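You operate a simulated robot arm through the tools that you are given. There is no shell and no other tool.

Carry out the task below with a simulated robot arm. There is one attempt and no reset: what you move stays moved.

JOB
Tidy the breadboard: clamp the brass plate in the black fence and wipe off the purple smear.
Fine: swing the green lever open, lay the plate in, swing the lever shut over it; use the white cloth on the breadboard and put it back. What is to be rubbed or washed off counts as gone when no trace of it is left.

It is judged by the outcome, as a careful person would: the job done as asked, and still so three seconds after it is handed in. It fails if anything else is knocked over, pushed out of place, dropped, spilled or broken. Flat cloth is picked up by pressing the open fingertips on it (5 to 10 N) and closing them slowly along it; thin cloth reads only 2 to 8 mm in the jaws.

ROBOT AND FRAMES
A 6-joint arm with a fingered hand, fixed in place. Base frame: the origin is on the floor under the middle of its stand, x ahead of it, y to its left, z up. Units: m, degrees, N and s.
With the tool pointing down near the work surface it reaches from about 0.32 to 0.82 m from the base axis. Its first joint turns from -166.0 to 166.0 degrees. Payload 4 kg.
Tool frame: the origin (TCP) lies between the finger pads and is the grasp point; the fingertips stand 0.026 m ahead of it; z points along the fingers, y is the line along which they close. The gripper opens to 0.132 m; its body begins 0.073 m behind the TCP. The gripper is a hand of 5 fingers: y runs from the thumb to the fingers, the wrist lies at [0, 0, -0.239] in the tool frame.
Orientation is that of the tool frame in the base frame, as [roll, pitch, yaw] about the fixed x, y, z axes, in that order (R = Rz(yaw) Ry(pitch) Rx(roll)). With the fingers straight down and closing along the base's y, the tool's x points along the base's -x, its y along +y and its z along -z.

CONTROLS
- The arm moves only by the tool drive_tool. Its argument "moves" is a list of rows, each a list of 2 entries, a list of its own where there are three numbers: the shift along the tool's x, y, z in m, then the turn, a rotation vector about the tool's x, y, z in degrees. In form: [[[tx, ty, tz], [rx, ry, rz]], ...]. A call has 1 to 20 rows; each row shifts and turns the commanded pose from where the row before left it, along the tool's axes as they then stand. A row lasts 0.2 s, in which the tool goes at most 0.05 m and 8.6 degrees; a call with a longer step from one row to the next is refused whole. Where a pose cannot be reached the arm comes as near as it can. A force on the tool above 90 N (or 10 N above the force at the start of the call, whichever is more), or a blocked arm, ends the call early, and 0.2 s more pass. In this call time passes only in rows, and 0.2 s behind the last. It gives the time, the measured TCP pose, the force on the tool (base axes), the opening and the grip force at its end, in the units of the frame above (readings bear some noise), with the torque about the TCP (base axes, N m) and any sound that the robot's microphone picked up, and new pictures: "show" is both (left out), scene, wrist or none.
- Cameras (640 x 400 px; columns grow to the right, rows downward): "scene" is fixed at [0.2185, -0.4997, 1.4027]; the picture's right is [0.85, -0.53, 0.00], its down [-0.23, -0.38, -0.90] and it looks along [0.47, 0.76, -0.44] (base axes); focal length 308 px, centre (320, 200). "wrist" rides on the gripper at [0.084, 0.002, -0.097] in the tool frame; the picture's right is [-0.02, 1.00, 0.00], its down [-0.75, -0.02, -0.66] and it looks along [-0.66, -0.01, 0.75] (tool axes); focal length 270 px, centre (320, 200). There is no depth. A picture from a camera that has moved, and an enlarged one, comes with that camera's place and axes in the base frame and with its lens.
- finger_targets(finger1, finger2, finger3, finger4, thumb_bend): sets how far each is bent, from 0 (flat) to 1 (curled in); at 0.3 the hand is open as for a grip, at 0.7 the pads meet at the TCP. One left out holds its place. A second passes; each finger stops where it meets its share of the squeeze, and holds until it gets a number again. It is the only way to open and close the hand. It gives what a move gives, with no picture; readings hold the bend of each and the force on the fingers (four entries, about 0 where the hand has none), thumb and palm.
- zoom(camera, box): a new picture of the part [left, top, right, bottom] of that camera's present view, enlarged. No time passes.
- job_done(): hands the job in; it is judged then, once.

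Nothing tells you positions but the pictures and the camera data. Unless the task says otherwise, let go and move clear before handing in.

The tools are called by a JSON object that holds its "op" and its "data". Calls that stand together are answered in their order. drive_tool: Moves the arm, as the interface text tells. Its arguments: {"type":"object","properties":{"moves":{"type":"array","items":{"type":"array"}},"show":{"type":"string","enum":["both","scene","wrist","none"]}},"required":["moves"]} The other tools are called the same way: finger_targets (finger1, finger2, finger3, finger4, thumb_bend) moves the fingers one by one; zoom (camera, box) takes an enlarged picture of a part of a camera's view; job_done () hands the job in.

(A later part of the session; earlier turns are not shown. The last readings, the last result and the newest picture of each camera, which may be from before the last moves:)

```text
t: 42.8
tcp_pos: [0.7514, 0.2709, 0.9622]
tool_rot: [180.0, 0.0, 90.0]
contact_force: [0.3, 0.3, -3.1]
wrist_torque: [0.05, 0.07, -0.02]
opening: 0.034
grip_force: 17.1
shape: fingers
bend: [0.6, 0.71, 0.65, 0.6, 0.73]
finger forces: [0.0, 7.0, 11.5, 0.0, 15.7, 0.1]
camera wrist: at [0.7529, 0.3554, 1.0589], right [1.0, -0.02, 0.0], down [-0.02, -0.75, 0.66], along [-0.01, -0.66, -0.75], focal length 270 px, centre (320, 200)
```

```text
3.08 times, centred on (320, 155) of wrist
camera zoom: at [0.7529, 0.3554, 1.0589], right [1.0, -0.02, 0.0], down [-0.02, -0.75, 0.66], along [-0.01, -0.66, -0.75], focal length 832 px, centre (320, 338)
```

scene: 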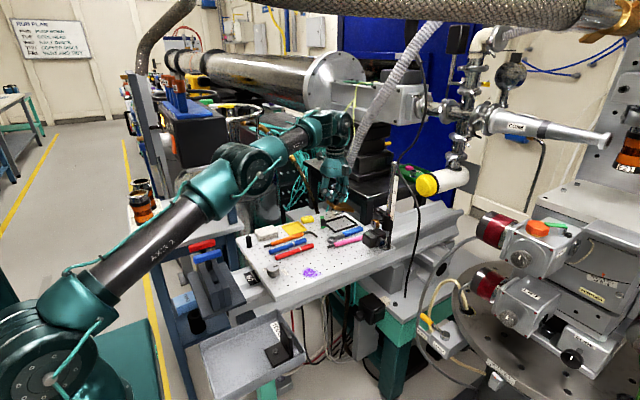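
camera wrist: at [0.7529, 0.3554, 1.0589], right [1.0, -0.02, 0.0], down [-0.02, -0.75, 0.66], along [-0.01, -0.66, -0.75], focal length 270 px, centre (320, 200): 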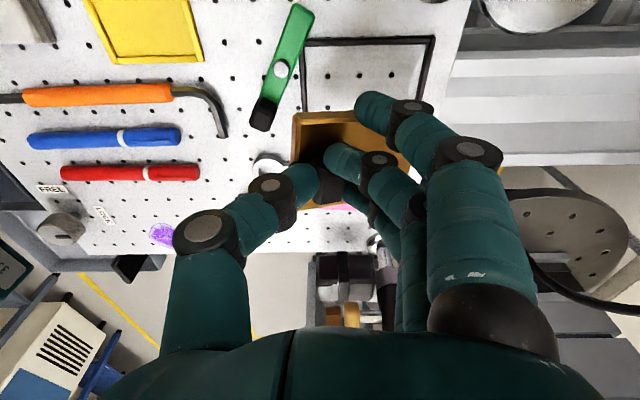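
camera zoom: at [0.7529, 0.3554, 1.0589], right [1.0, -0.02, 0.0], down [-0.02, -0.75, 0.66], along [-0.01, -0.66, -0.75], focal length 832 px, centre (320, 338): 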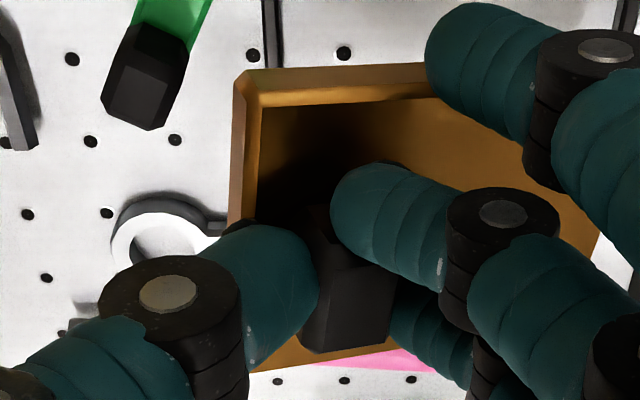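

The plate hangs with yaw about −6° and its far edge ~20° low. I'll correct the yaw, pitch the hand ~8° to level it partly, and centre it over the fence before descending.

{"op": "drive_tool", "data": {"moves": [[[0.005, 0.002, 0], [0, 0, -3]], [[0.0045, 0.002, 0], [0, 0, -3]], [[0, 0, 0], [-4.25, 0, 0]], [[0, 0, 0], [-4.25, 0, 0]]]}}

{"op": "zoom", "data": {"camera": "scene", "box": [310, 190, 370, 235]}}

{"op": "zoom", "data": {"camera": "wrist", "box": [260, 50, 400, 220]}}

```text
t: 43.8
tcp_pos: [0.755, 0.2795, 0.9632]
tool_rot: [171.4, 0.1, 96.2]
contact_force: [0.7, 0.5, -4.4]
wrist_torque: [0.05, 0.09, 0.0]
opening: 0.0338
grip_force: 17.8
shape: fingers
bend: [0.6, 0.71, 0.65, 0.6, 0.73]
finger forces: [0.0, 7.0, 11.7, 0.0, 16.6, 0.0]
camera wrist: at [0.7338, 0.3632, 1.0583], right [0.99, 0.09, 0.15], down [-0.03, -0.76, 0.65], along [0.17, -0.64, -0.75], focal length 270 px, centre (320, 200)
```

scene: 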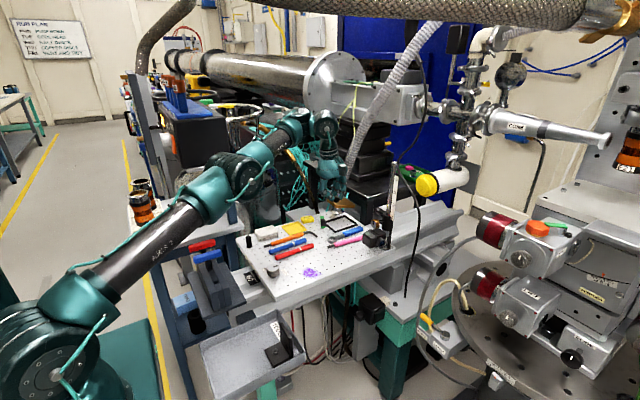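
wrist: 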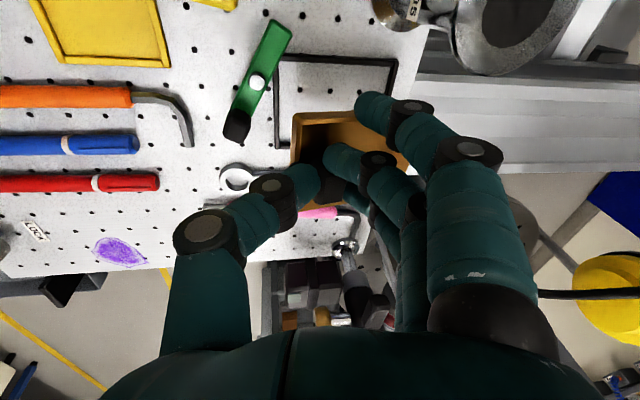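

```text
8.89 times, centred on (340, 212) of scene
camera zoom: at [0.2185, -0.4997, 1.4027], right [0.85, -0.53, 0.0], down [-0.23, -0.38, -0.9], along [0.47, 0.76, -0.44], focal length 2742 px, centre (142, 89)
```

zoom: 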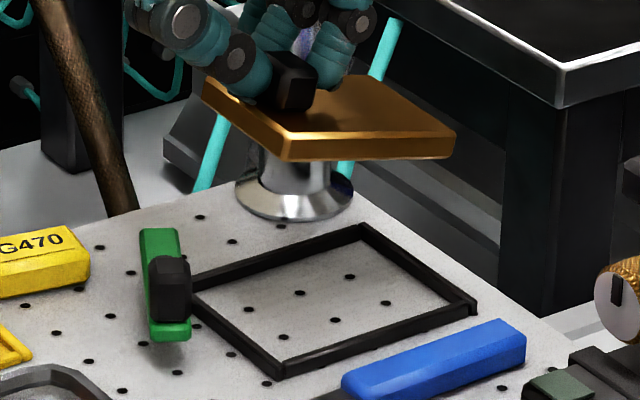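

```text
2.35 times, centred on (330, 135) of wrist
camera zoom: at [0.7338, 0.3632, 1.0583], right [0.99, 0.09, 0.15], down [-0.03, -0.76, 0.65], along [0.17, -0.64, -0.75], focal length 636 px, centre (296, 353)
```

zoom: 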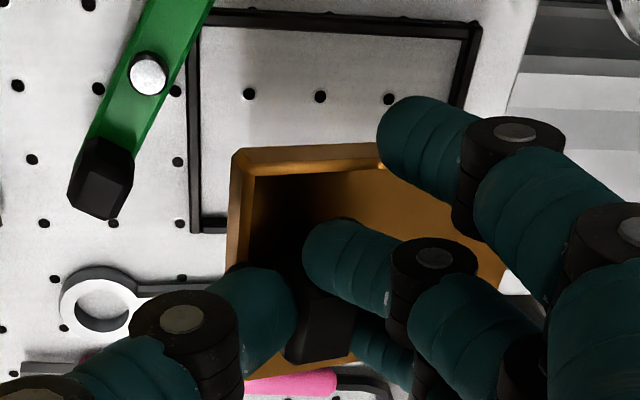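

{"op": "drive_tool", "data": {"moves": [[[0, -0.0044, 0.0297], [0, 0, 0]], [[0, -0.0037, 0.0247], [0, 0, 0]]]}}

{"op": "zoom", "data": {"camera": "scene", "box": [310, 195, 370, 235]}}

{"op": "zoom", "data": {"camera": "wrist", "box": [240, 50, 400, 220]}}

```text
t: 44.4
tcp_pos: [0.7549, 0.2796, 0.9084]
tool_rot: [171.4, 0.1, 95.9]
contact_force: [0.5, -0.3, -4.1]
wrist_torque: [0.01, 0.08, -0.04]
opening: 0.034
grip_force: 17.9
shape: fingers
bend: [0.6, 0.71, 0.65, 0.6, 0.73]
finger forces: [0.0, 6.9, 11.7, 0.1, 16.4, 0.1]
camera wrist: at [0.7344, 0.3637, 1.004], right [0.99, 0.08, 0.15], down [-0.03, -0.76, 0.65], along [0.17, -0.64, -0.75], focal length 270 px, centre (320, 200)
```

scene: 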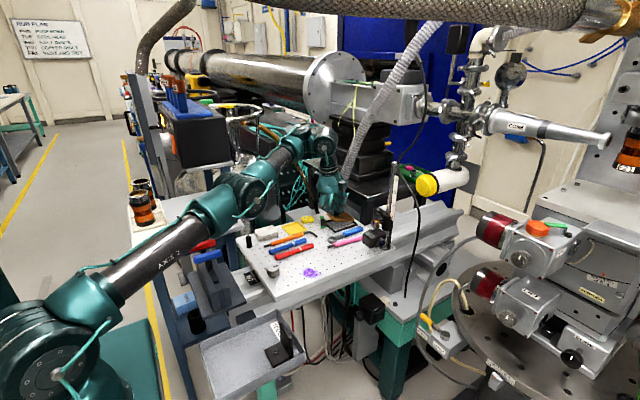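
wrist: 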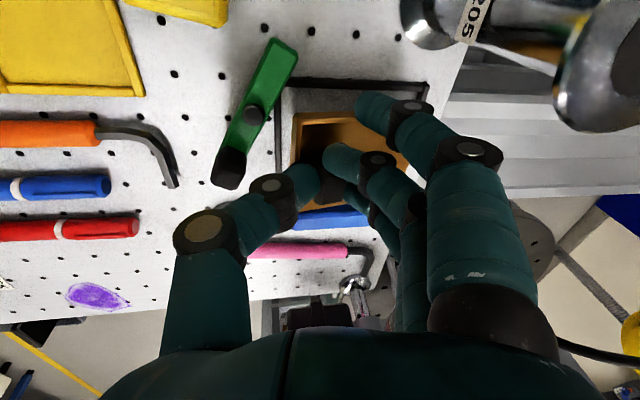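

```text
10.00 times, centred on (340, 215) of scene
camera zoom: at [0.2185, -0.4997, 1.4027], right [0.85, -0.53, 0.0], down [-0.23, -0.38, -0.9], along [0.47, 0.76, -0.44], focal length 3085 px, centre (120, 50)
```

zoom: 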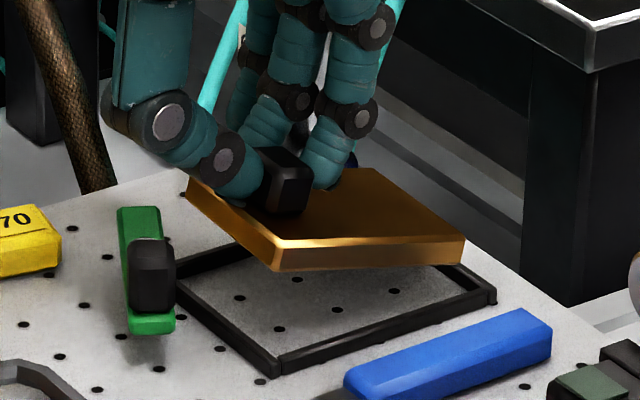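

```text
2.35 times, centred on (320, 135) of wrist
camera zoom: at [0.7344, 0.3637, 1.004], right [0.99, 0.08, 0.15], down [-0.03, -0.76, 0.65], along [0.17, -0.64, -0.75], focal length 636 px, centre (320, 353)
```

zoom: 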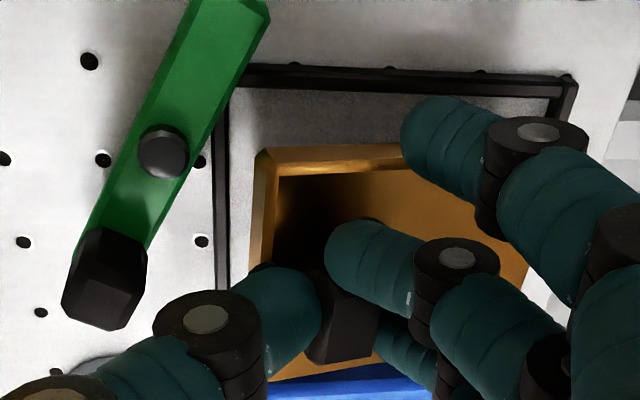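

{"op": "drive_tool", "data": {"moves": [[[-0.0007, -0.0038, 0.005], [0, 0, 0]], [[0, -0.001, 0.0064], [0, 0, 0]]], "show": "wrist"}}

{"op": "zoom", "data": {"camera": "scene", "box": [310, 195, 370, 235]}}

{"op": "zoom", "data": {"camera": "wrist", "box": [240, 50, 400, 220]}}

```text
t: 45.0
tcp_pos: [0.7526, 0.2784, 0.8954]
tool_rot: [171.5, 0.0, 96.0]
contact_force: [0.5, -0.4, -4.0]
wrist_torque: [-0.01, 0.13, 0.0]
opening: 0.0341
grip_force: 17.8
shape: fingers
bend: [0.6, 0.71, 0.65, 0.6, 0.73]
finger forces: [0.0, 6.9, 11.8, 0.0, 16.2, 0.0]
camera wrist: at [0.7311, 0.3627, 0.9913], right [0.99, 0.08, 0.15], down [-0.03, -0.76, 0.65], along [0.17, -0.64, -0.75], focal length 270 px, centre (320, 200)
```

wrist: 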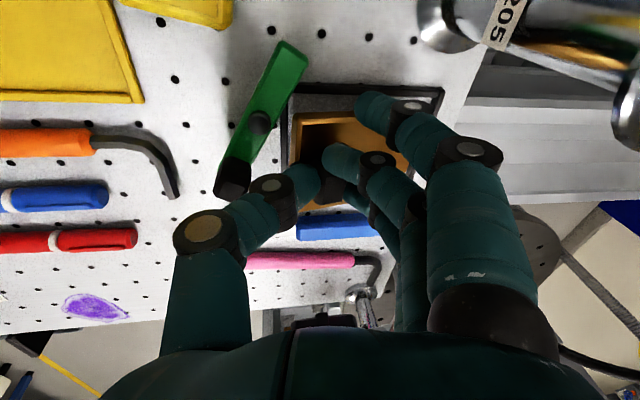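

```text
10.00 times, centred on (340, 215) of scene
camera zoom: at [0.2185, -0.4997, 1.4027], right [0.85, -0.53, 0.0], down [-0.23, -0.38, -0.9], along [0.47, 0.76, -0.44], focal length 3085 px, centre (120, 50)
```

zoom: 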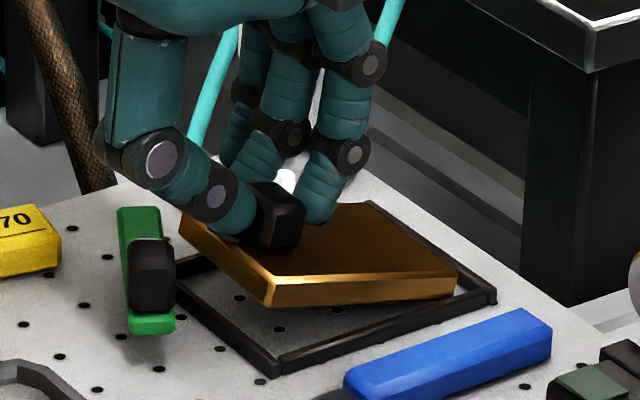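

```text
2.35 times, centred on (320, 135) of wrist
camera zoom: at [0.7311, 0.3627, 0.9913], right [0.99, 0.08, 0.15], down [-0.03, -0.76, 0.65], along [0.17, -0.64, -0.75], focal length 636 px, centre (320, 353)
```

zoom: 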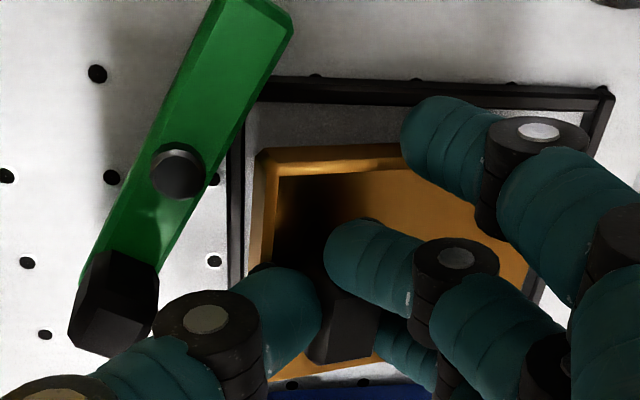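

{"op": "drive_tool", "data": {"moves": [[[0, -0.0009, 0.0028], [0, 0, 0]], [[0, -0.0014, 0.0028], [0, 0, 0]]], "show": "none"}}

{"op": "zoom", "data": {"camera": "scene", "box": [310, 195, 370, 235]}}

{"op": "zoom", "data": {"camera": "wrist", "box": [240, 50, 400, 220]}}

```text
t: 45.6
tcp_pos: [0.7512, 0.2781, 0.8894]
tool_rot: [171.4, 0.0, 96.0]
contact_force: [-0.5, -0.5, -2.0]
wrist_torque: [-0.01, 0.01, 0.01]
opening: 0.0341
grip_force: 16.0
shape: fingers
bend: [0.6, 0.71, 0.65, 0.6, 0.73]
finger forces: [0.1, 6.6, 10.6, 0.1, 14.4, 0.0]
```

```text
10.00 times, centred on (340, 215) of scene
camera zoom: at [0.2185, -0.4997, 1.4027], right [0.85, -0.53, 0.0], down [-0.23, -0.38, -0.9], along [0.47, 0.76, -0.44], focal length 3085 px, centre (120, 50)
```

zoom: 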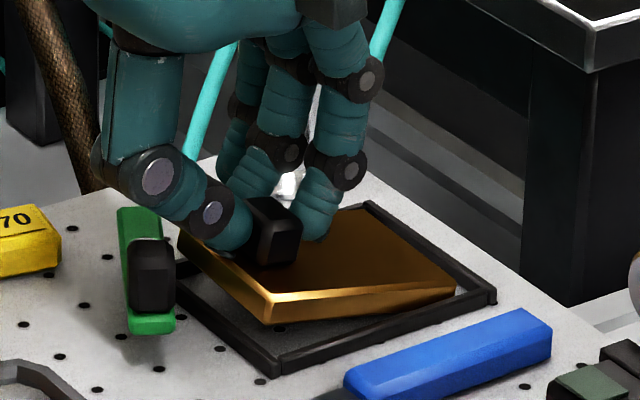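

```text
2.35 times, centred on (320, 135) of wrist
camera zoom: at [0.7296, 0.3623, 0.9856], right [0.99, 0.08, 0.15], down [-0.03, -0.76, 0.65], along [0.17, -0.64, -0.75], focal length 636 px, centre (320, 353)
```

zoom: 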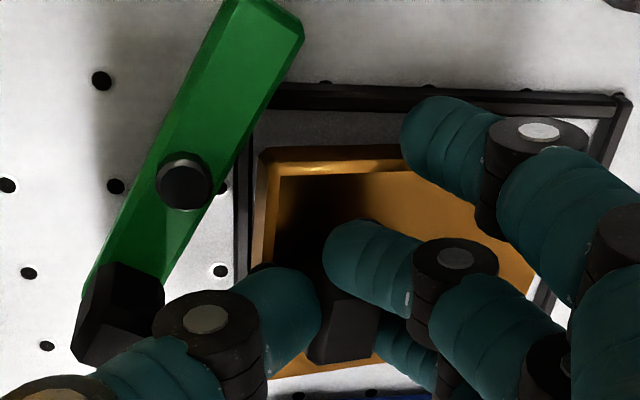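

The far edge has touched down inside the fence (the load dropped to 2 N). I'll keep lowering while easing back so the plate lays flat.

{"op": "drive_tool", "data": {"moves": [[[0, -0.0016, 0.0028], [0, 0, 0]], [[0, -0.0016, 0.0028], [0, 0, 0]]], "show": "none"}}

{"op": "zoom", "data": {"camera": "scene", "box": [310, 195, 370, 235]}}

{"op": "zoom", "data": {"camera": "wrist", "box": [240, 50, 400, 220]}}

```text
t: 46.2
tcp_pos: [0.7491, 0.2775, 0.8836]
tool_rot: [171.6, 0.1, 95.9]
contact_force: [2.0, 0.0, 2.9]
wrist_torque: [-0.05, 0.01, 0.01]
opening: 0.0339
grip_force: 17.4
shape: fingers
bend: [0.6, 0.71, 0.66, 0.6, 0.73]
finger forces: [0.1, 6.9, 11.1, 0.0, 18.0, 0.1]
```

```text
10.00 times, centred on (340, 215) of scene
camera zoom: at [0.2185, -0.4997, 1.4027], right [0.85, -0.53, 0.0], down [-0.23, -0.38, -0.9], along [0.47, 0.76, -0.44], focal length 3085 px, centre (120, 50)
```

zoom: 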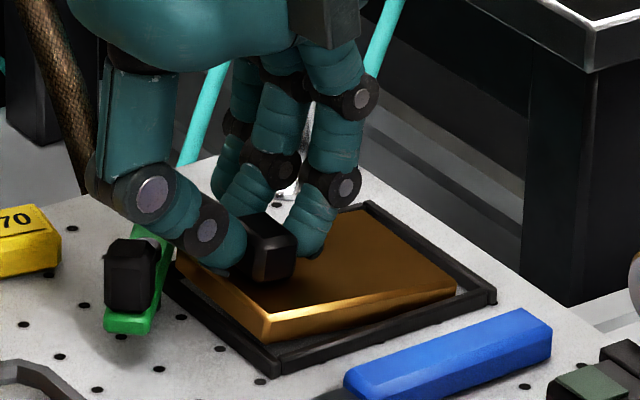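

```text
2.35 times, centred on (320, 135) of wrist
camera zoom: at [0.7273, 0.362, 0.9796], right [0.99, 0.08, 0.15], down [-0.03, -0.76, 0.65], along [0.17, -0.64, -0.75], focal length 636 px, centre (320, 353)
```

zoom: 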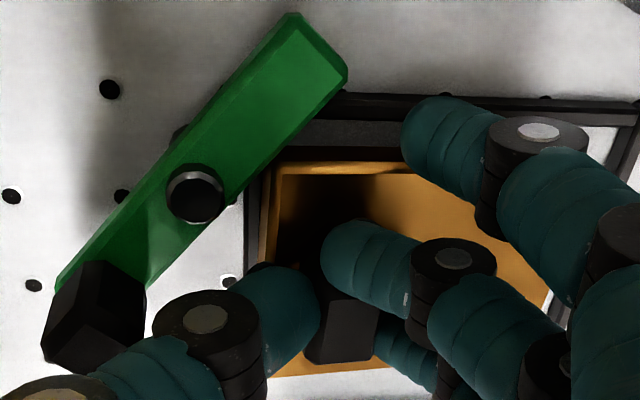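

Easing back let the thumb nudge the lever handle, so the lever is now about 47° open. The plate's near edge is also close to the front wall. I'll shift the plate +x by 4 mm before lowering it the rest of the way.

{"op": "drive_tool", "data": {"moves": [[[-0.0002, 0.002, 0.0003], [0, 0, 0]], [[-0.0002, 0.002, 0.0003], [0, 0, 0]]], "show": "none"}}

{"op": "zoom", "data": {"camera": "scene", "box": [320, 200, 365, 230]}}

{"op": "zoom", "data": {"camera": "wrist", "box": [240, 50, 400, 220]}}

```text
t: 46.8
tcp_pos: [0.7514, 0.278, 0.8841]
tool_rot: [171.5, -0.1, 96.0]
contact_force: [-0.7, 1.2, -1.3]
wrist_torque: [0.02, -0.05, 0.04]
opening: 0.0344
grip_force: 16.4
shape: fingers
bend: [0.6, 0.71, 0.66, 0.6, 0.73]
finger forces: [0.0, 6.5, 10.7, 0.0, 15.6, 0.1]
```

```text
13.33 times, centred on (342, 215) of scene
camera zoom: at [0.2185, -0.4997, 1.4027], right [0.85, -0.53, 0.0], down [-0.23, -0.38, -0.9], along [0.47, 0.76, -0.44], focal length 4113 px, centre (20, 0)
```

zoom: 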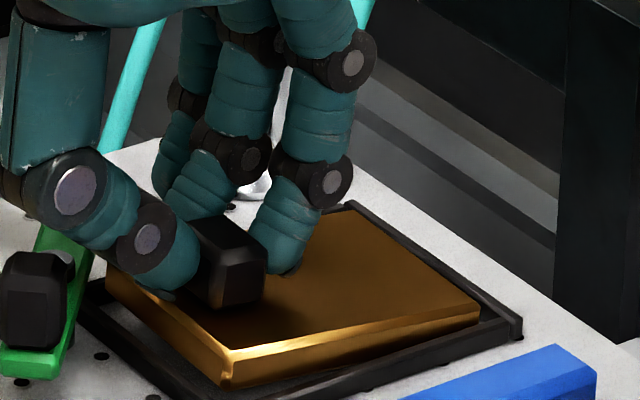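

```text
2.35 times, centred on (320, 135) of wrist
camera zoom: at [0.7309, 0.362, 0.9792], right [0.99, 0.08, 0.15], down [-0.03, -0.76, 0.65], along [0.17, -0.64, -0.75], focal length 636 px, centre (320, 353)
```

zoom: 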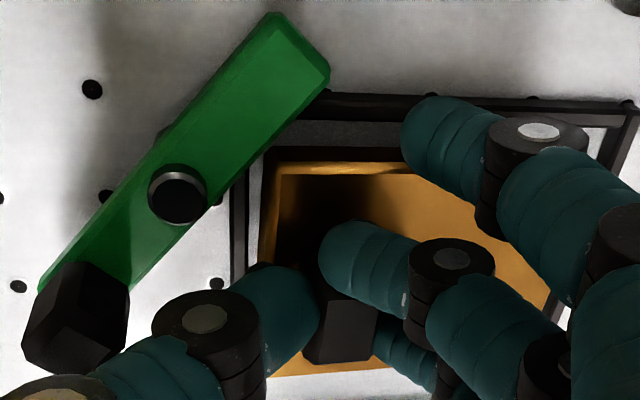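

{"op": "drive_tool", "data": {"moves": [[[0, 0.0002, 0.003], [0, 0, 0]], [[0, -0.0004, 0.002], [0, 0, 0]]], "show": "none"}}

{"op": "zoom", "data": {"camera": "scene", "box": [320, 200, 365, 230]}}

{"op": "zoom", "data": {"camera": "wrist", "box": [240, 50, 400, 220]}}

```text
t: 47.4
tcp_pos: [0.753, 0.2787, 0.8794]
tool_rot: [171.5, 0.0, 96.0]
contact_force: [-1.0, 2.0, 2.3]
wrist_torque: [-0.03, 0.05, 0.05]
opening: 0.0341
grip_force: 18.3
shape: fingers
bend: [0.6, 0.71, 0.67, 0.6, 0.73]
finger forces: [0.1, 6.4, 11.1, 0.0, 19.2, 0.0]
```

```text
13.33 times, centred on (342, 215) of scene
camera zoom: at [0.2185, -0.4997, 1.4027], right [0.85, -0.53, 0.0], down [-0.23, -0.38, -0.9], along [0.47, 0.76, -0.44], focal length 4113 px, centre (20, 0)
```

zoom: 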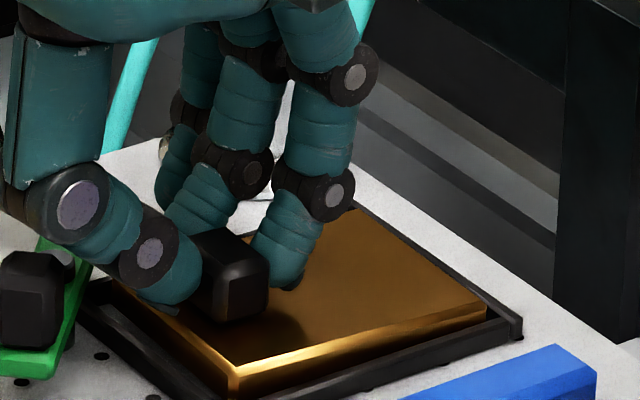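

```text
2.35 times, centred on (320, 135) of wrist
camera zoom: at [0.7316, 0.3618, 0.9749], right [0.99, 0.08, 0.15], down [-0.03, -0.76, 0.65], along [0.17, -0.64, -0.75], focal length 636 px, centre (320, 353)
```

zoom: 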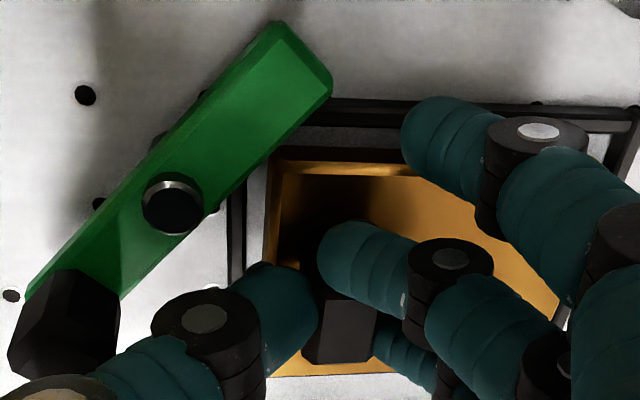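

{"op": "drive_tool", "data": {"moves": [[[0, -0.0003, 0.002], [0, 0, 0]], [[0, -0.0003, 0.0015], [0, 0, 0]]], "show": "none"}}

{"op": "zoom", "data": {"camera": "scene", "box": [320, 200, 365, 230]}}

{"op": "zoom", "data": {"camera": "wrist", "box": [240, 50, 400, 220]}}

```text
t: 48.0
tcp_pos: [0.7525, 0.278, 0.8765]
tool_rot: [171.4, 0.0, 95.9]
contact_force: [-2.3, 0.4, 10.1]
wrist_torque: [-0.06, -0.06, 0.05]
opening: 0.0344
grip_force: 19.6
shape: fingers
bend: [0.6, 0.71, 0.68, 0.6, 0.72]
finger forces: [0.0, 6.2, 11.8, 0.0, 20.5, 0.0]
```

```text
13.33 times, centred on (342, 215) of scene
camera zoom: at [0.2185, -0.4997, 1.4027], right [0.85, -0.53, 0.0], down [-0.23, -0.38, -0.9], along [0.47, 0.76, -0.44], focal length 4113 px, centre (20, 0)
```

zoom: 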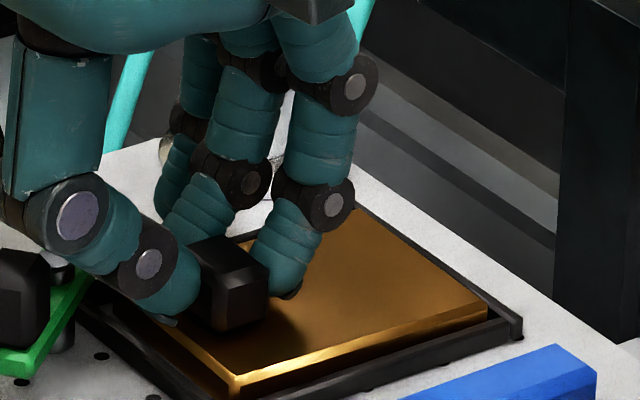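

```text
2.35 times, centred on (320, 135) of wrist
camera zoom: at [0.7314, 0.3619, 0.9719], right [0.99, 0.08, 0.15], down [-0.03, -0.76, 0.65], along [0.17, -0.64, -0.75], focal length 636 px, centre (320, 353)
```

zoom: 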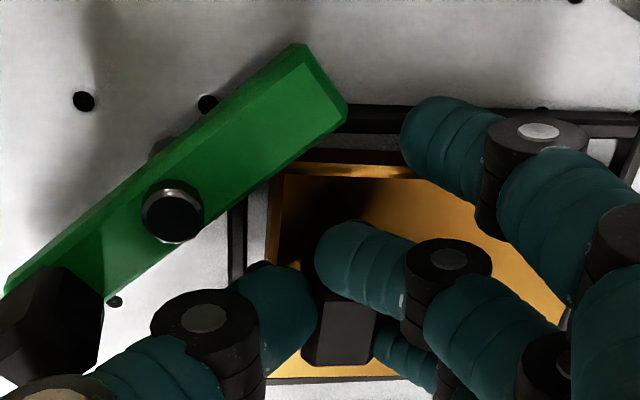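

{"op": "zoom", "data": {"camera": "scene", "box": [322, 210, 360, 232]}}

{"op": "zoom", "data": {"camera": "wrist", "box": [280, 85, 400, 165]}}

{"op": "zoom", "data": {"camera": "wrist", "box": [270, 160, 400, 240]}}

```text
16.00 times, centred on (341, 221) of scene
camera zoom: at [0.2185, -0.4997, 1.4027], right [0.85, -0.53, 0.0], down [-0.23, -0.38, -0.9], along [0.47, 0.76, -0.44], focal length 4936 px, centre (-16, -136)
```

zoom: 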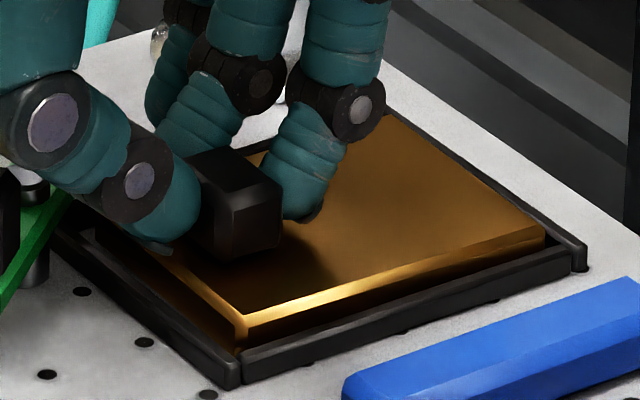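

```text
5.00 times, centred on (340, 125) of wrist
camera zoom: at [0.7314, 0.3619, 0.9719], right [0.99, 0.08, 0.15], down [-0.03, -0.76, 0.65], along [0.17, -0.64, -0.75], focal length 1351 px, centre (220, 575)
```

zoom: 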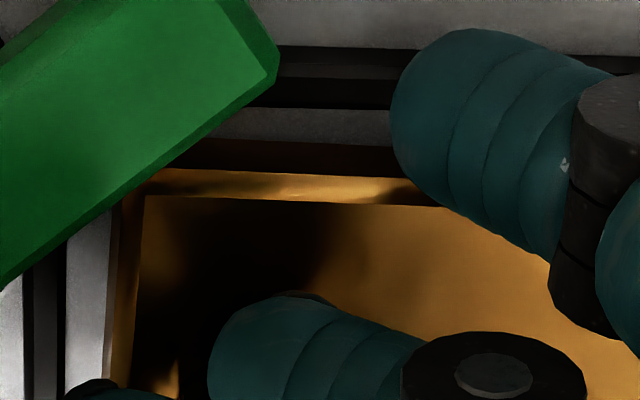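

```text
4.92 times, centred on (335, 200) of wrist
camera zoom: at [0.7314, 0.3619, 0.9719], right [0.99, 0.08, 0.15], down [-0.03, -0.76, 0.65], along [0.17, -0.64, -0.75], focal length 1331 px, centre (246, 200)
```

zoom: 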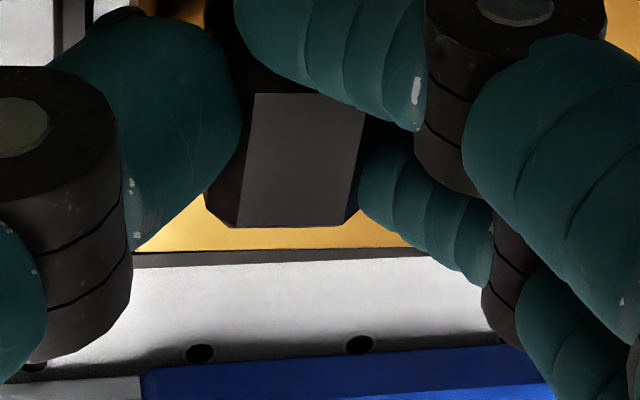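

The plate is inside all four fence walls with gaps at the front and +y sides. I'll release the two fingers first, leaving the thumb where it is so it doesn't push the lever.

{"op": "finger_targets", "data": {"finger2": 0.58, "finger3": 0.58}}

{"op": "zoom", "data": {"camera": "scene", "box": [322, 210, 360, 232]}}

{"op": "zoom", "data": {"camera": "wrist", "box": [240, 50, 400, 220]}}

```text
t: 49.0
tcp_pos: [0.7528, 0.2779, 0.8739]
tool_rot: [171.5, 0.0, 96.0]
contact_force: [-14.7, -3.3, 3.5]
wrist_torque: [-0.09, 0.14, 0.01]
opening: 0.0324
grip_force: 8.2
shape: fingers
bend: [0.6, 0.58, 0.58, 0.6, 0.74]
finger forces: [0.1, 1.5, 1.5, 0.3, 13.9, 0.0]
```

```text
16.00 times, centred on (341, 221) of scene
camera zoom: at [0.2185, -0.4997, 1.4027], right [0.85, -0.53, 0.0], down [-0.23, -0.38, -0.9], along [0.47, 0.76, -0.44], focal length 4936 px, centre (-16, -136)
```

zoom: 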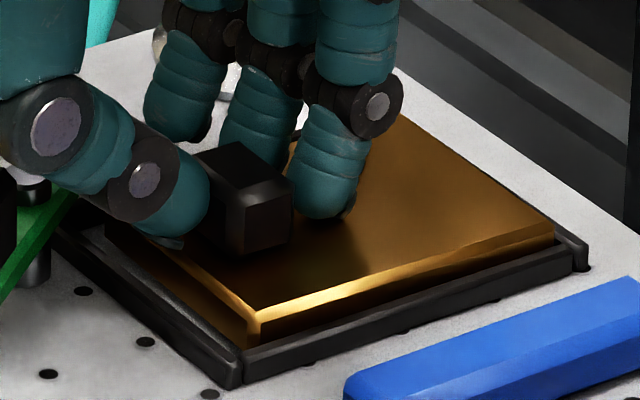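

```text
2.35 times, centred on (320, 135) of wrist
camera zoom: at [0.7313, 0.3618, 0.9706], right [0.99, 0.08, 0.15], down [-0.03, -0.76, 0.65], along [0.17, -0.64, -0.75], focal length 636 px, centre (320, 353)
```

zoom: 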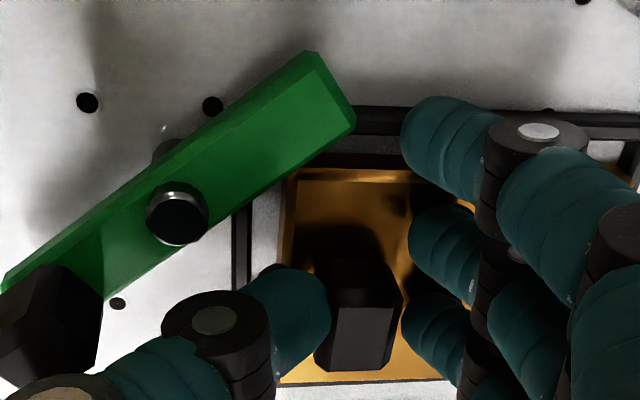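

{"op": "finger_targets", "data": {"thumb_bend": 0.69}}

{"op": "zoom", "data": {"camera": "wrist", "box": [240, 50, 400, 220]}}

{"op": "zoom", "data": {"camera": "scene", "box": [315, 200, 365, 235]}}

```text
t: 50.0
tcp_pos: [0.7541, 0.2779, 0.8748]
tool_rot: [171.5, 0.0, 96.1]
contact_force: [1.1, 0.3, 0.0]
wrist_torque: [0.0, 0.01, 0.02]
opening: 0.035
grip_force: 0.4
shape: fingers
bend: [0.6, 0.57, 0.57, 0.6, 0.69]
finger forces: [0.0, 0.0, 0.1, 0.0, 0.6, 0.1]
```

```text
2.35 times, centred on (320, 135) of wrist
camera zoom: at [0.7316, 0.3619, 0.9707], right [0.99, 0.08, 0.15], down [-0.03, -0.76, 0.65], along [0.17, -0.64, -0.75], focal length 636 px, centre (320, 353)
```

zoom: 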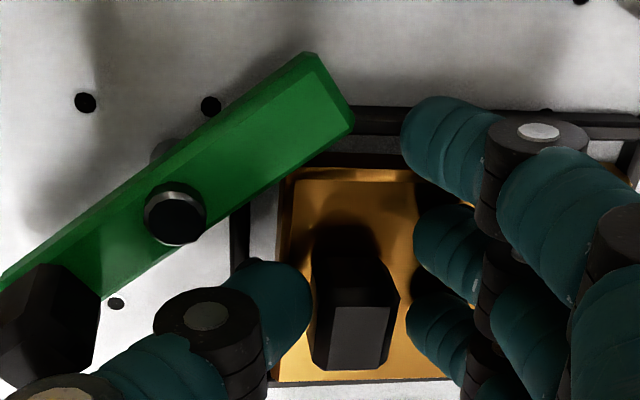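

```text
11.43 times, centred on (340, 218) of scene
camera zoom: at [0.2185, -0.4997, 1.4027], right [0.85, -0.53, 0.0], down [-0.23, -0.38, -0.9], along [0.47, 0.76, -0.44], focal length 3526 px, centre (91, 0)
```

zoom: 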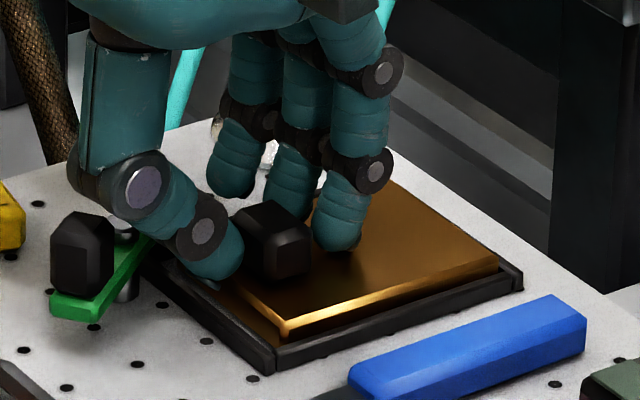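

Released cleanly with all forces near zero. I'll raise straight up and check the plate and lever.

{"op": "drive_tool", "data": {"moves": [[[0, 0.0015, -0.01], [0, 0, 0]], [[0, 0.003, -0.02], [0, 0, 0]], [[0, 0.0045, -0.03], [0, 0, 0]], [[0, 0.0045, -0.03], [0, 0, 0]], [[0.01, -0.03, 0], [4.25, 0, 0]], [[0, -0.035, 0], [4.25, 0, 0]]]}}

{"op": "zoom", "data": {"camera": "scene", "box": [310, 195, 370, 235]}}

{"op": "zoom", "data": {"camera": "wrist", "box": [300, 20, 460, 120]}}

```text
t: 51.4
tcp_pos: [0.6868, 0.2809, 0.9594]
tool_rot: [-179.9, 0.0, 96.0]
contact_force: [0.5, 0.3, -0.3]
wrist_torque: [-0.03, -0.03, -0.01]
opening: 0.0348
grip_force: 0.1
shape: fingers
bend: [0.6, 0.57, 0.57, 0.6, 0.69]
finger forces: [0.0, 0.1, 0.0, 0.0, 0.0, 0.0]
camera wrist: at [0.6806, 0.3671, 1.0555], right [1.0, 0.08, 0.0], down [0.06, -0.75, 0.66], along [0.05, -0.66, -0.75], focal length 270 px, centre (320, 200)
```

scene: 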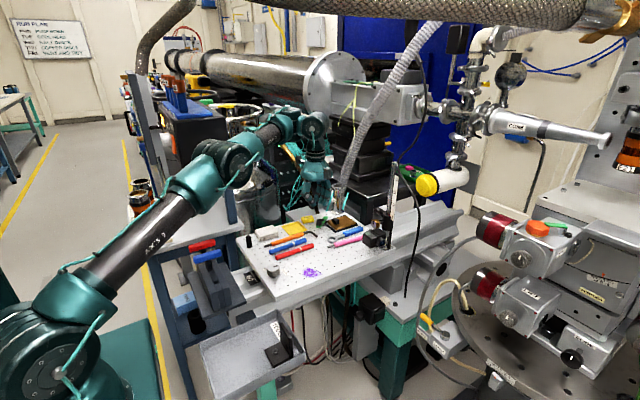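
wrist: 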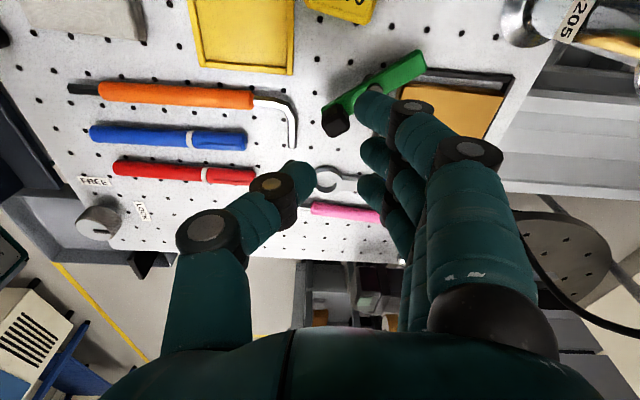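

```text
10.00 times, centred on (340, 215) of scene
camera zoom: at [0.2185, -0.4997, 1.4027], right [0.85, -0.53, 0.0], down [-0.23, -0.38, -0.9], along [0.47, 0.76, -0.44], focal length 3085 px, centre (120, 50)
```

zoom: 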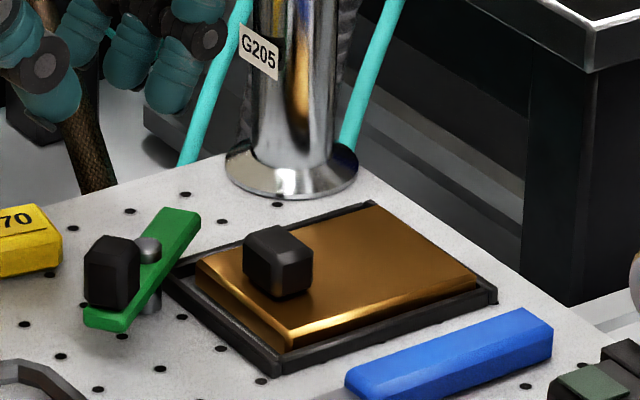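

```text
4.00 times, centred on (380, 70) of wrist
camera zoom: at [0.6806, 0.3671, 1.0555], right [1.0, 0.08, 0.0], down [0.06, -0.75, 0.66], along [0.05, -0.66, -0.75], focal length 1081 px, centre (80, 720)
```

zoom: 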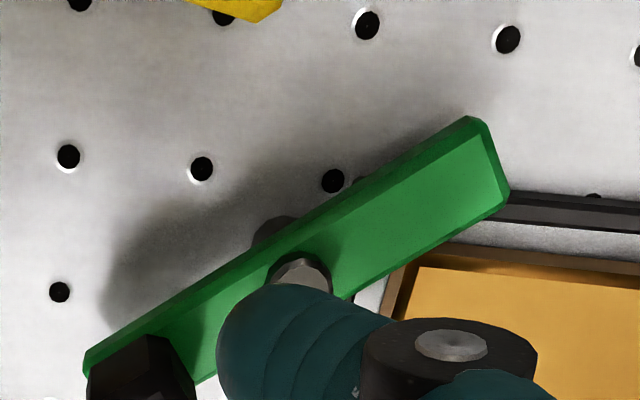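

{"op": "zoom", "data": {"camera": "scene", "box": [322, 210, 362, 234]}}

```text
16.00 times, centred on (342, 222) of scene
camera zoom: at [0.2185, -0.4997, 1.4027], right [0.85, -0.53, 0.0], down [-0.23, -0.38, -0.9], along [0.47, 0.76, -0.44], focal length 4936 px, centre (-32, -152)
```

zoom: 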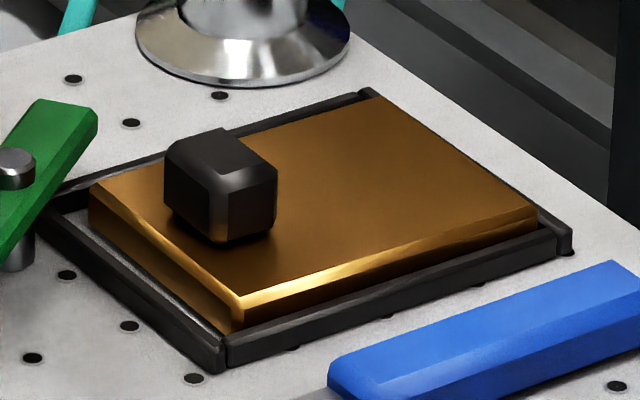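

The plate lies flat inside the fence, and the lever is already about two-thirds of the way shut (~32° left). Next I'll turn the hand back and use the thumb alone to push the handle toward +y and shut the lever over the plate.

{"op": "drive_tool", "data": {"moves": [[[0, 0, -0.01], [0, 0, -8.4]], [[0, 0, 0], [0, 0, -8.4]], [[0, 0, 0], [0, 0, -8.4]], [[0, 0, 0], [0, 0, -8.4]], [[0, 0, 0], [0, 0, -8.4]], [[0, 0, 0], [0, 0, -8.4]], [[0, 0, 0], [0, 0, -8.4]], [[0, 0, 0], [0, 0, -8.4]], [[0, 0, 0], [0, 0, -8.4]], [[0, 0, 0], [0, 0, -8.4]]], "show": "none"}}

{"op": "finger_targets", "data": {"finger1": 0.0, "finger2": 0.0, "finger3": 0.0, "finger4": 0.0, "thumb_bend": 0.4}}

{"op": "drive_tool", "data": {"moves": [[[-0.02, 0.03, 0.005], [0, 0, 0]]]}}

{"op": "zoom", "data": {"camera": "wrist", "box": [160, 60, 400, 210]}}

```text
t: 53.6
tcp_pos: [0.6873, 0.2816, 0.9691]
tool_rot: [-180.0, 0.0, -179.9]
contact_force: [0.7, -0.7, 0.5]
wrist_torque: [0.0, 0.02, -0.02]
opening: 0.0349
grip_force: 0.0
shape: fingers
bend: [0.6, 0.57, 0.57, 0.6, 0.69]
finger forces: [0.0, 0.0, 0.1, 0.1, 0.0, 0.0]
```

```text
t: 54.6
tcp_pos: [0.6879, 0.2815, 0.9689]
tool_rot: [180.0, 0.1, -180.0]
contact_force: [-0.2, 0.1, -0.2]
wrist_torque: [0.04, -0.01, 0.0]
opening: 0.1525
grip_force: 0.1
shape: fingers
bend: [0.0, 0.0, 0.0, 0.0, 0.4]
finger forces: [0.1, 0.1, 0.0, 0.0, 0.0, 0.0]
```

```text
t: 55.0
tcp_pos: [0.7076, 0.3106, 0.9636]
tool_rot: [-180.0, -0.1, 179.9]
contact_force: [0.8, 0.5, 0.1]
wrist_torque: [-0.02, 0.01, 0.02]
opening: 0.1529
grip_force: 0.1
shape: fingers
bend: [0.0, 0.0, 0.0, 0.0, 0.4]
finger forces: [0.1, 0.0, 0.0, 0.1, 0.0, 0.0]
camera wrist: at [0.6231, 0.3136, 1.0601], right [0.02, 1.0, 0.0], down [0.75, -0.02, 0.66], along [0.66, -0.01, -0.75], focal length 270 px, centre (320, 200)
```

scene: 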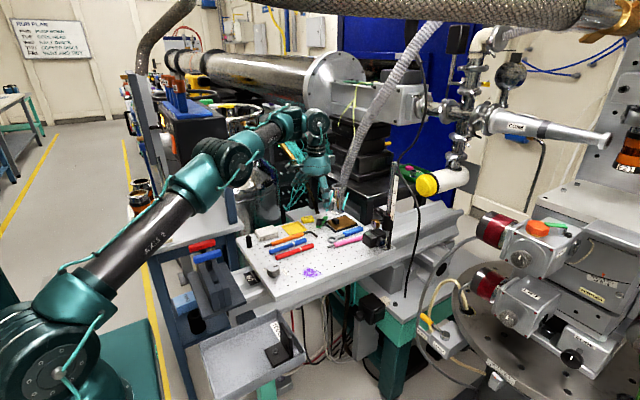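
wrist: 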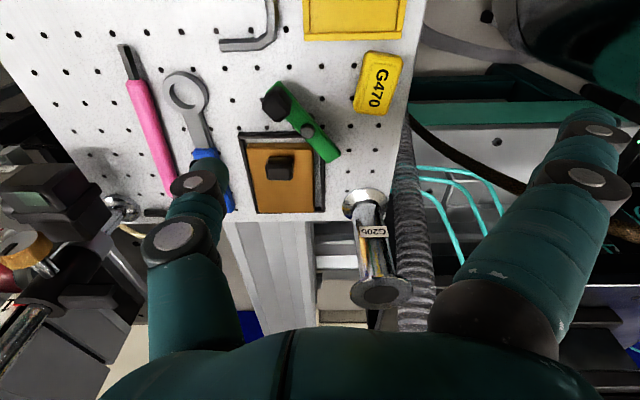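

```text
2.67 times, centred on (280, 135) of wrist
camera zoom: at [0.6231, 0.3136, 1.0601], right [0.02, 1.0, 0.0], down [0.75, -0.02, 0.66], along [0.66, -0.01, -0.75], focal length 721 px, centre (427, 373)
```

zoom: 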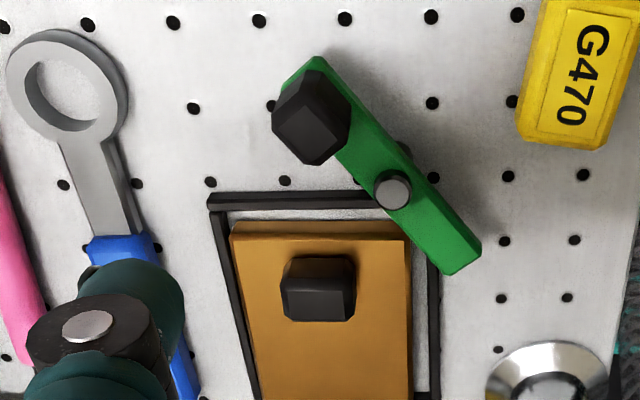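

{"op": "drive_tool", "data": {"moves": [[[-0.003, 0.003, 0.036], [0, 0, 0]], [[-0.003, 0.003, 0.0355], [0, 0, 0]]], "show": "wrist"}}

{"op": "zoom", "data": {"camera": "wrist", "box": [180, 90, 400, 240]}}

```text
t: 55.6
tcp_pos: [0.7143, 0.3162, 0.892]
tool_rot: [180.0, 0.1, 180.0]
contact_force: [0.1, -0.3, -0.7]
wrist_torque: [-0.02, -0.04, -0.03]
opening: 0.1529
grip_force: 0.1
shape: fingers
bend: [0.0, 0.0, 0.0, 0.0, 0.4]
finger forces: [0.1, 0.0, 0.0, 0.1, 0.0, 0.0]
camera wrist: at [0.6291, 0.3196, 0.9884], right [0.02, 1.0, 0.0], down [0.75, -0.02, 0.66], along [0.66, -0.01, -0.75], focal length 270 px, centre (320, 200)
```

wrist: 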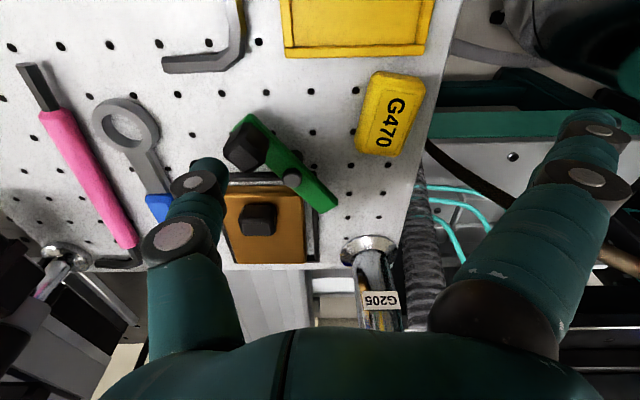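

```text
2.67 times, centred on (290, 165) of wrist
camera zoom: at [0.6291, 0.3196, 0.9884], right [0.02, 1.0, 0.0], down [0.75, -0.02, 0.66], along [0.66, -0.01, -0.75], focal length 721 px, centre (400, 293)
```

zoom: 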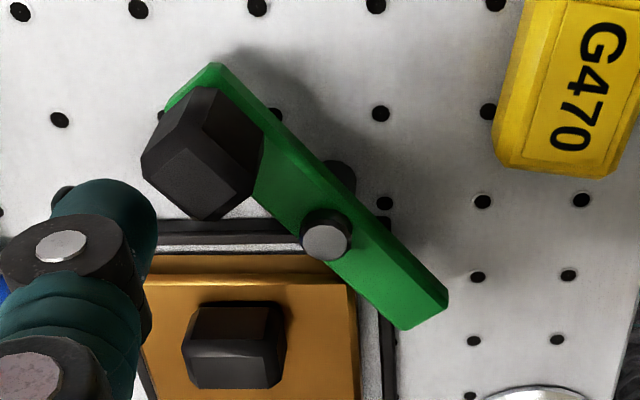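

{"op": "drive_tool", "data": {"moves": [[[0.005, 0.006, 0], [0, 0, 0]], [[0.005, 0.004, 0], [0, 0, 0]], [[0.005, 0.004, 0], [0, 0, 0]]], "show": "none"}}

{"op": "zoom", "data": {"camera": "wrist", "box": [180, 90, 400, 240]}}

```text
t: 56.4
tcp_pos: [0.699, 0.3318, 0.8918]
tool_rot: [180.0, 0.0, 180.0]
contact_force: [-0.2, -0.4, -0.3]
wrist_torque: [-0.03, -0.01, 0.04]
opening: 0.1533
grip_force: 0.6
shape: fingers
bend: [0.0, 0.0, 0.0, 0.0, 0.4]
finger forces: [0.0, 0.0, 0.0, 0.0, 0.6, 0.0]
```

```text
2.67 times, centred on (290, 165) of wrist
camera zoom: at [0.6142, 0.3338, 0.9888], right [0.02, 1.0, 0.0], down [0.75, -0.02, 0.66], along [0.66, -0.01, -0.75], focal length 721 px, centre (400, 293)
```

zoom: 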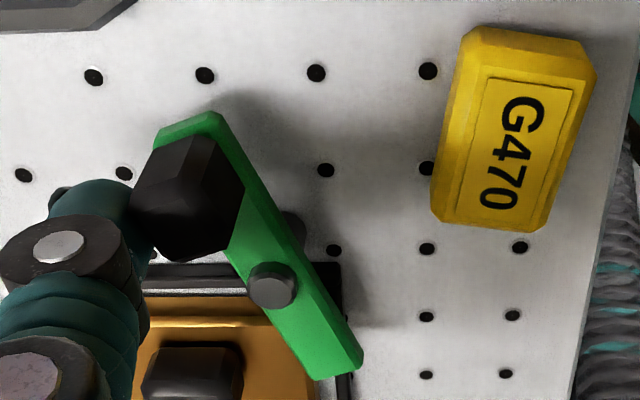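

{"op": "drive_tool", "data": {"moves": [[[0.0045, 0.004, 0], [0, 0, 0]], [[0.003, 0.004, 0], [0, 0, 0]]], "show": "none"}}

{"op": "zoom", "data": {"camera": "wrist", "box": [180, 90, 400, 240]}}

```text
t: 57.0
tcp_pos: [0.6909, 0.34, 0.892]
tool_rot: [179.9, 0.0, -180.0]
contact_force: [-0.4, 0.6, 0.5]
wrist_torque: [-0.01, 0.04, -0.05]
opening: 0.1533
grip_force: 0.1
shape: fingers
bend: [0.0, 0.0, 0.0, 0.0, 0.4]
finger forces: [0.0, 0.0, 0.0, 0.0, 0.0, 0.0]
```

```text
2.67 times, centred on (290, 165) of wrist
camera zoom: at [0.6066, 0.3423, 0.989], right [0.02, 1.0, 0.0], down [0.75, -0.02, 0.66], along [0.66, -0.01, -0.75], focal length 721 px, centre (400, 293)
```

zoom: 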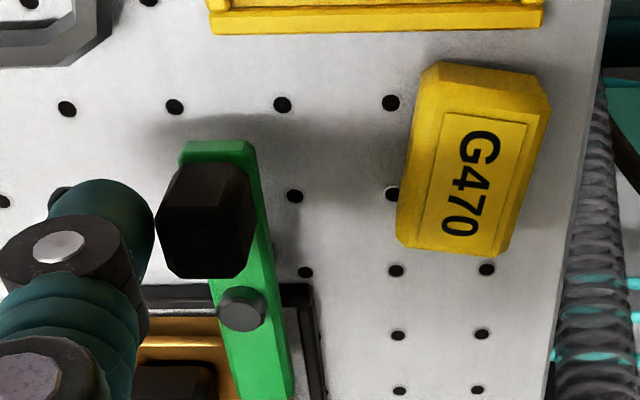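

The lever is back along the x axis over the plate corner, as it was when shut at the start. I'll back the thumb off, rise, and verify.

{"op": "drive_tool", "data": {"moves": [[[0, -0.006, 0], [0, 0, 0]], [[0, -0.004, -0.02], [0, 0, 0]], [[0, 0, -0.04], [0, 0, 0]], [[0.03, 0, -0.02], [0, 0, 0]]]}}

{"op": "zoom", "data": {"camera": "scene", "box": [310, 200, 370, 240]}}

{"op": "zoom", "data": {"camera": "wrist", "box": [210, 110, 370, 210]}}

```text
t: 58.0
tcp_pos: [0.6617, 0.3297, 0.9726]
tool_rot: [180.0, 0.0, -180.0]
contact_force: [0.0, 0.0, -0.8]
wrist_torque: [0.01, -0.01, -0.01]
opening: 0.1533
grip_force: 0.1
shape: fingers
bend: [0.0, 0.0, 0.0, 0.0, 0.4]
finger forces: [0.0, 0.0, 0.0, 0.0, 0.0, 0.1]
camera wrist: at [0.5767, 0.3323, 1.0691], right [0.02, 1.0, 0.0], down [0.75, -0.01, 0.66], along [0.66, -0.01, -0.75], focal length 270 px, centre (320, 200)
```

scene: 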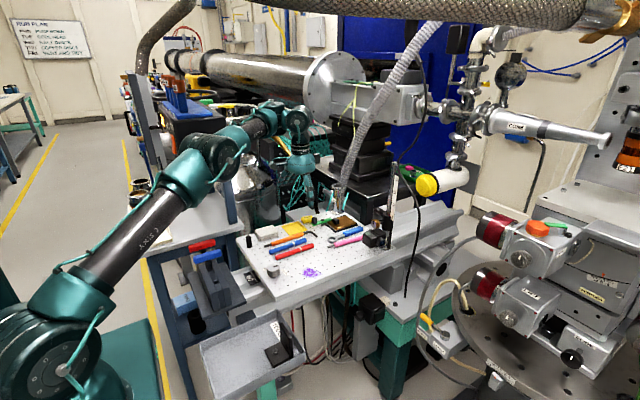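
wrist: 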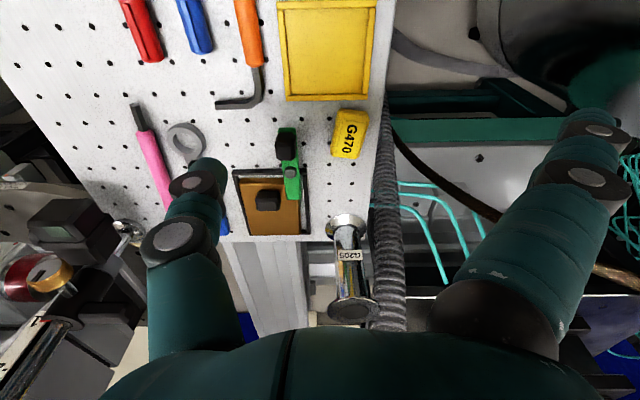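

```text
10.00 times, centred on (340, 220) of scene
camera zoom: at [0.2185, -0.4997, 1.4027], right [0.85, -0.53, 0.0], down [-0.23, -0.38, -0.9], along [0.47, 0.76, -0.44], focal length 3085 px, centre (120, 0)
```

zoom: 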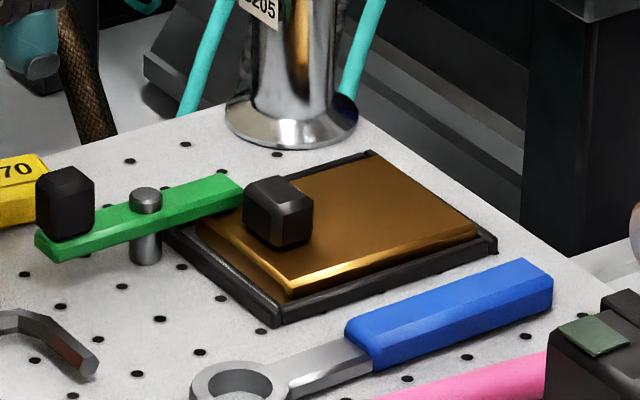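

```text
4.00 times, centred on (290, 160) of wrist
camera zoom: at [0.5767, 0.3323, 1.0691], right [0.02, 1.0, 0.0], down [0.75, -0.01, 0.66], along [0.66, -0.01, -0.75], focal length 1081 px, centre (440, 360)
```

zoom: 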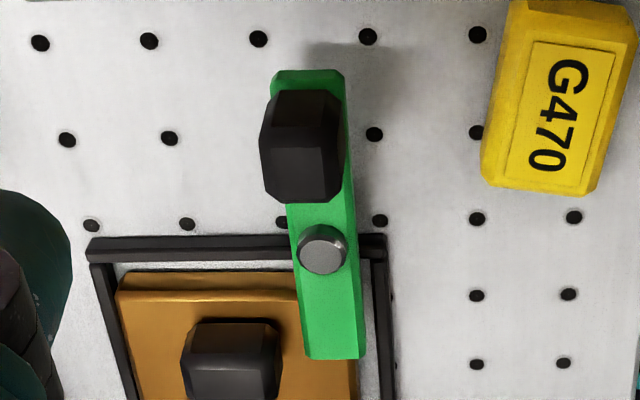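

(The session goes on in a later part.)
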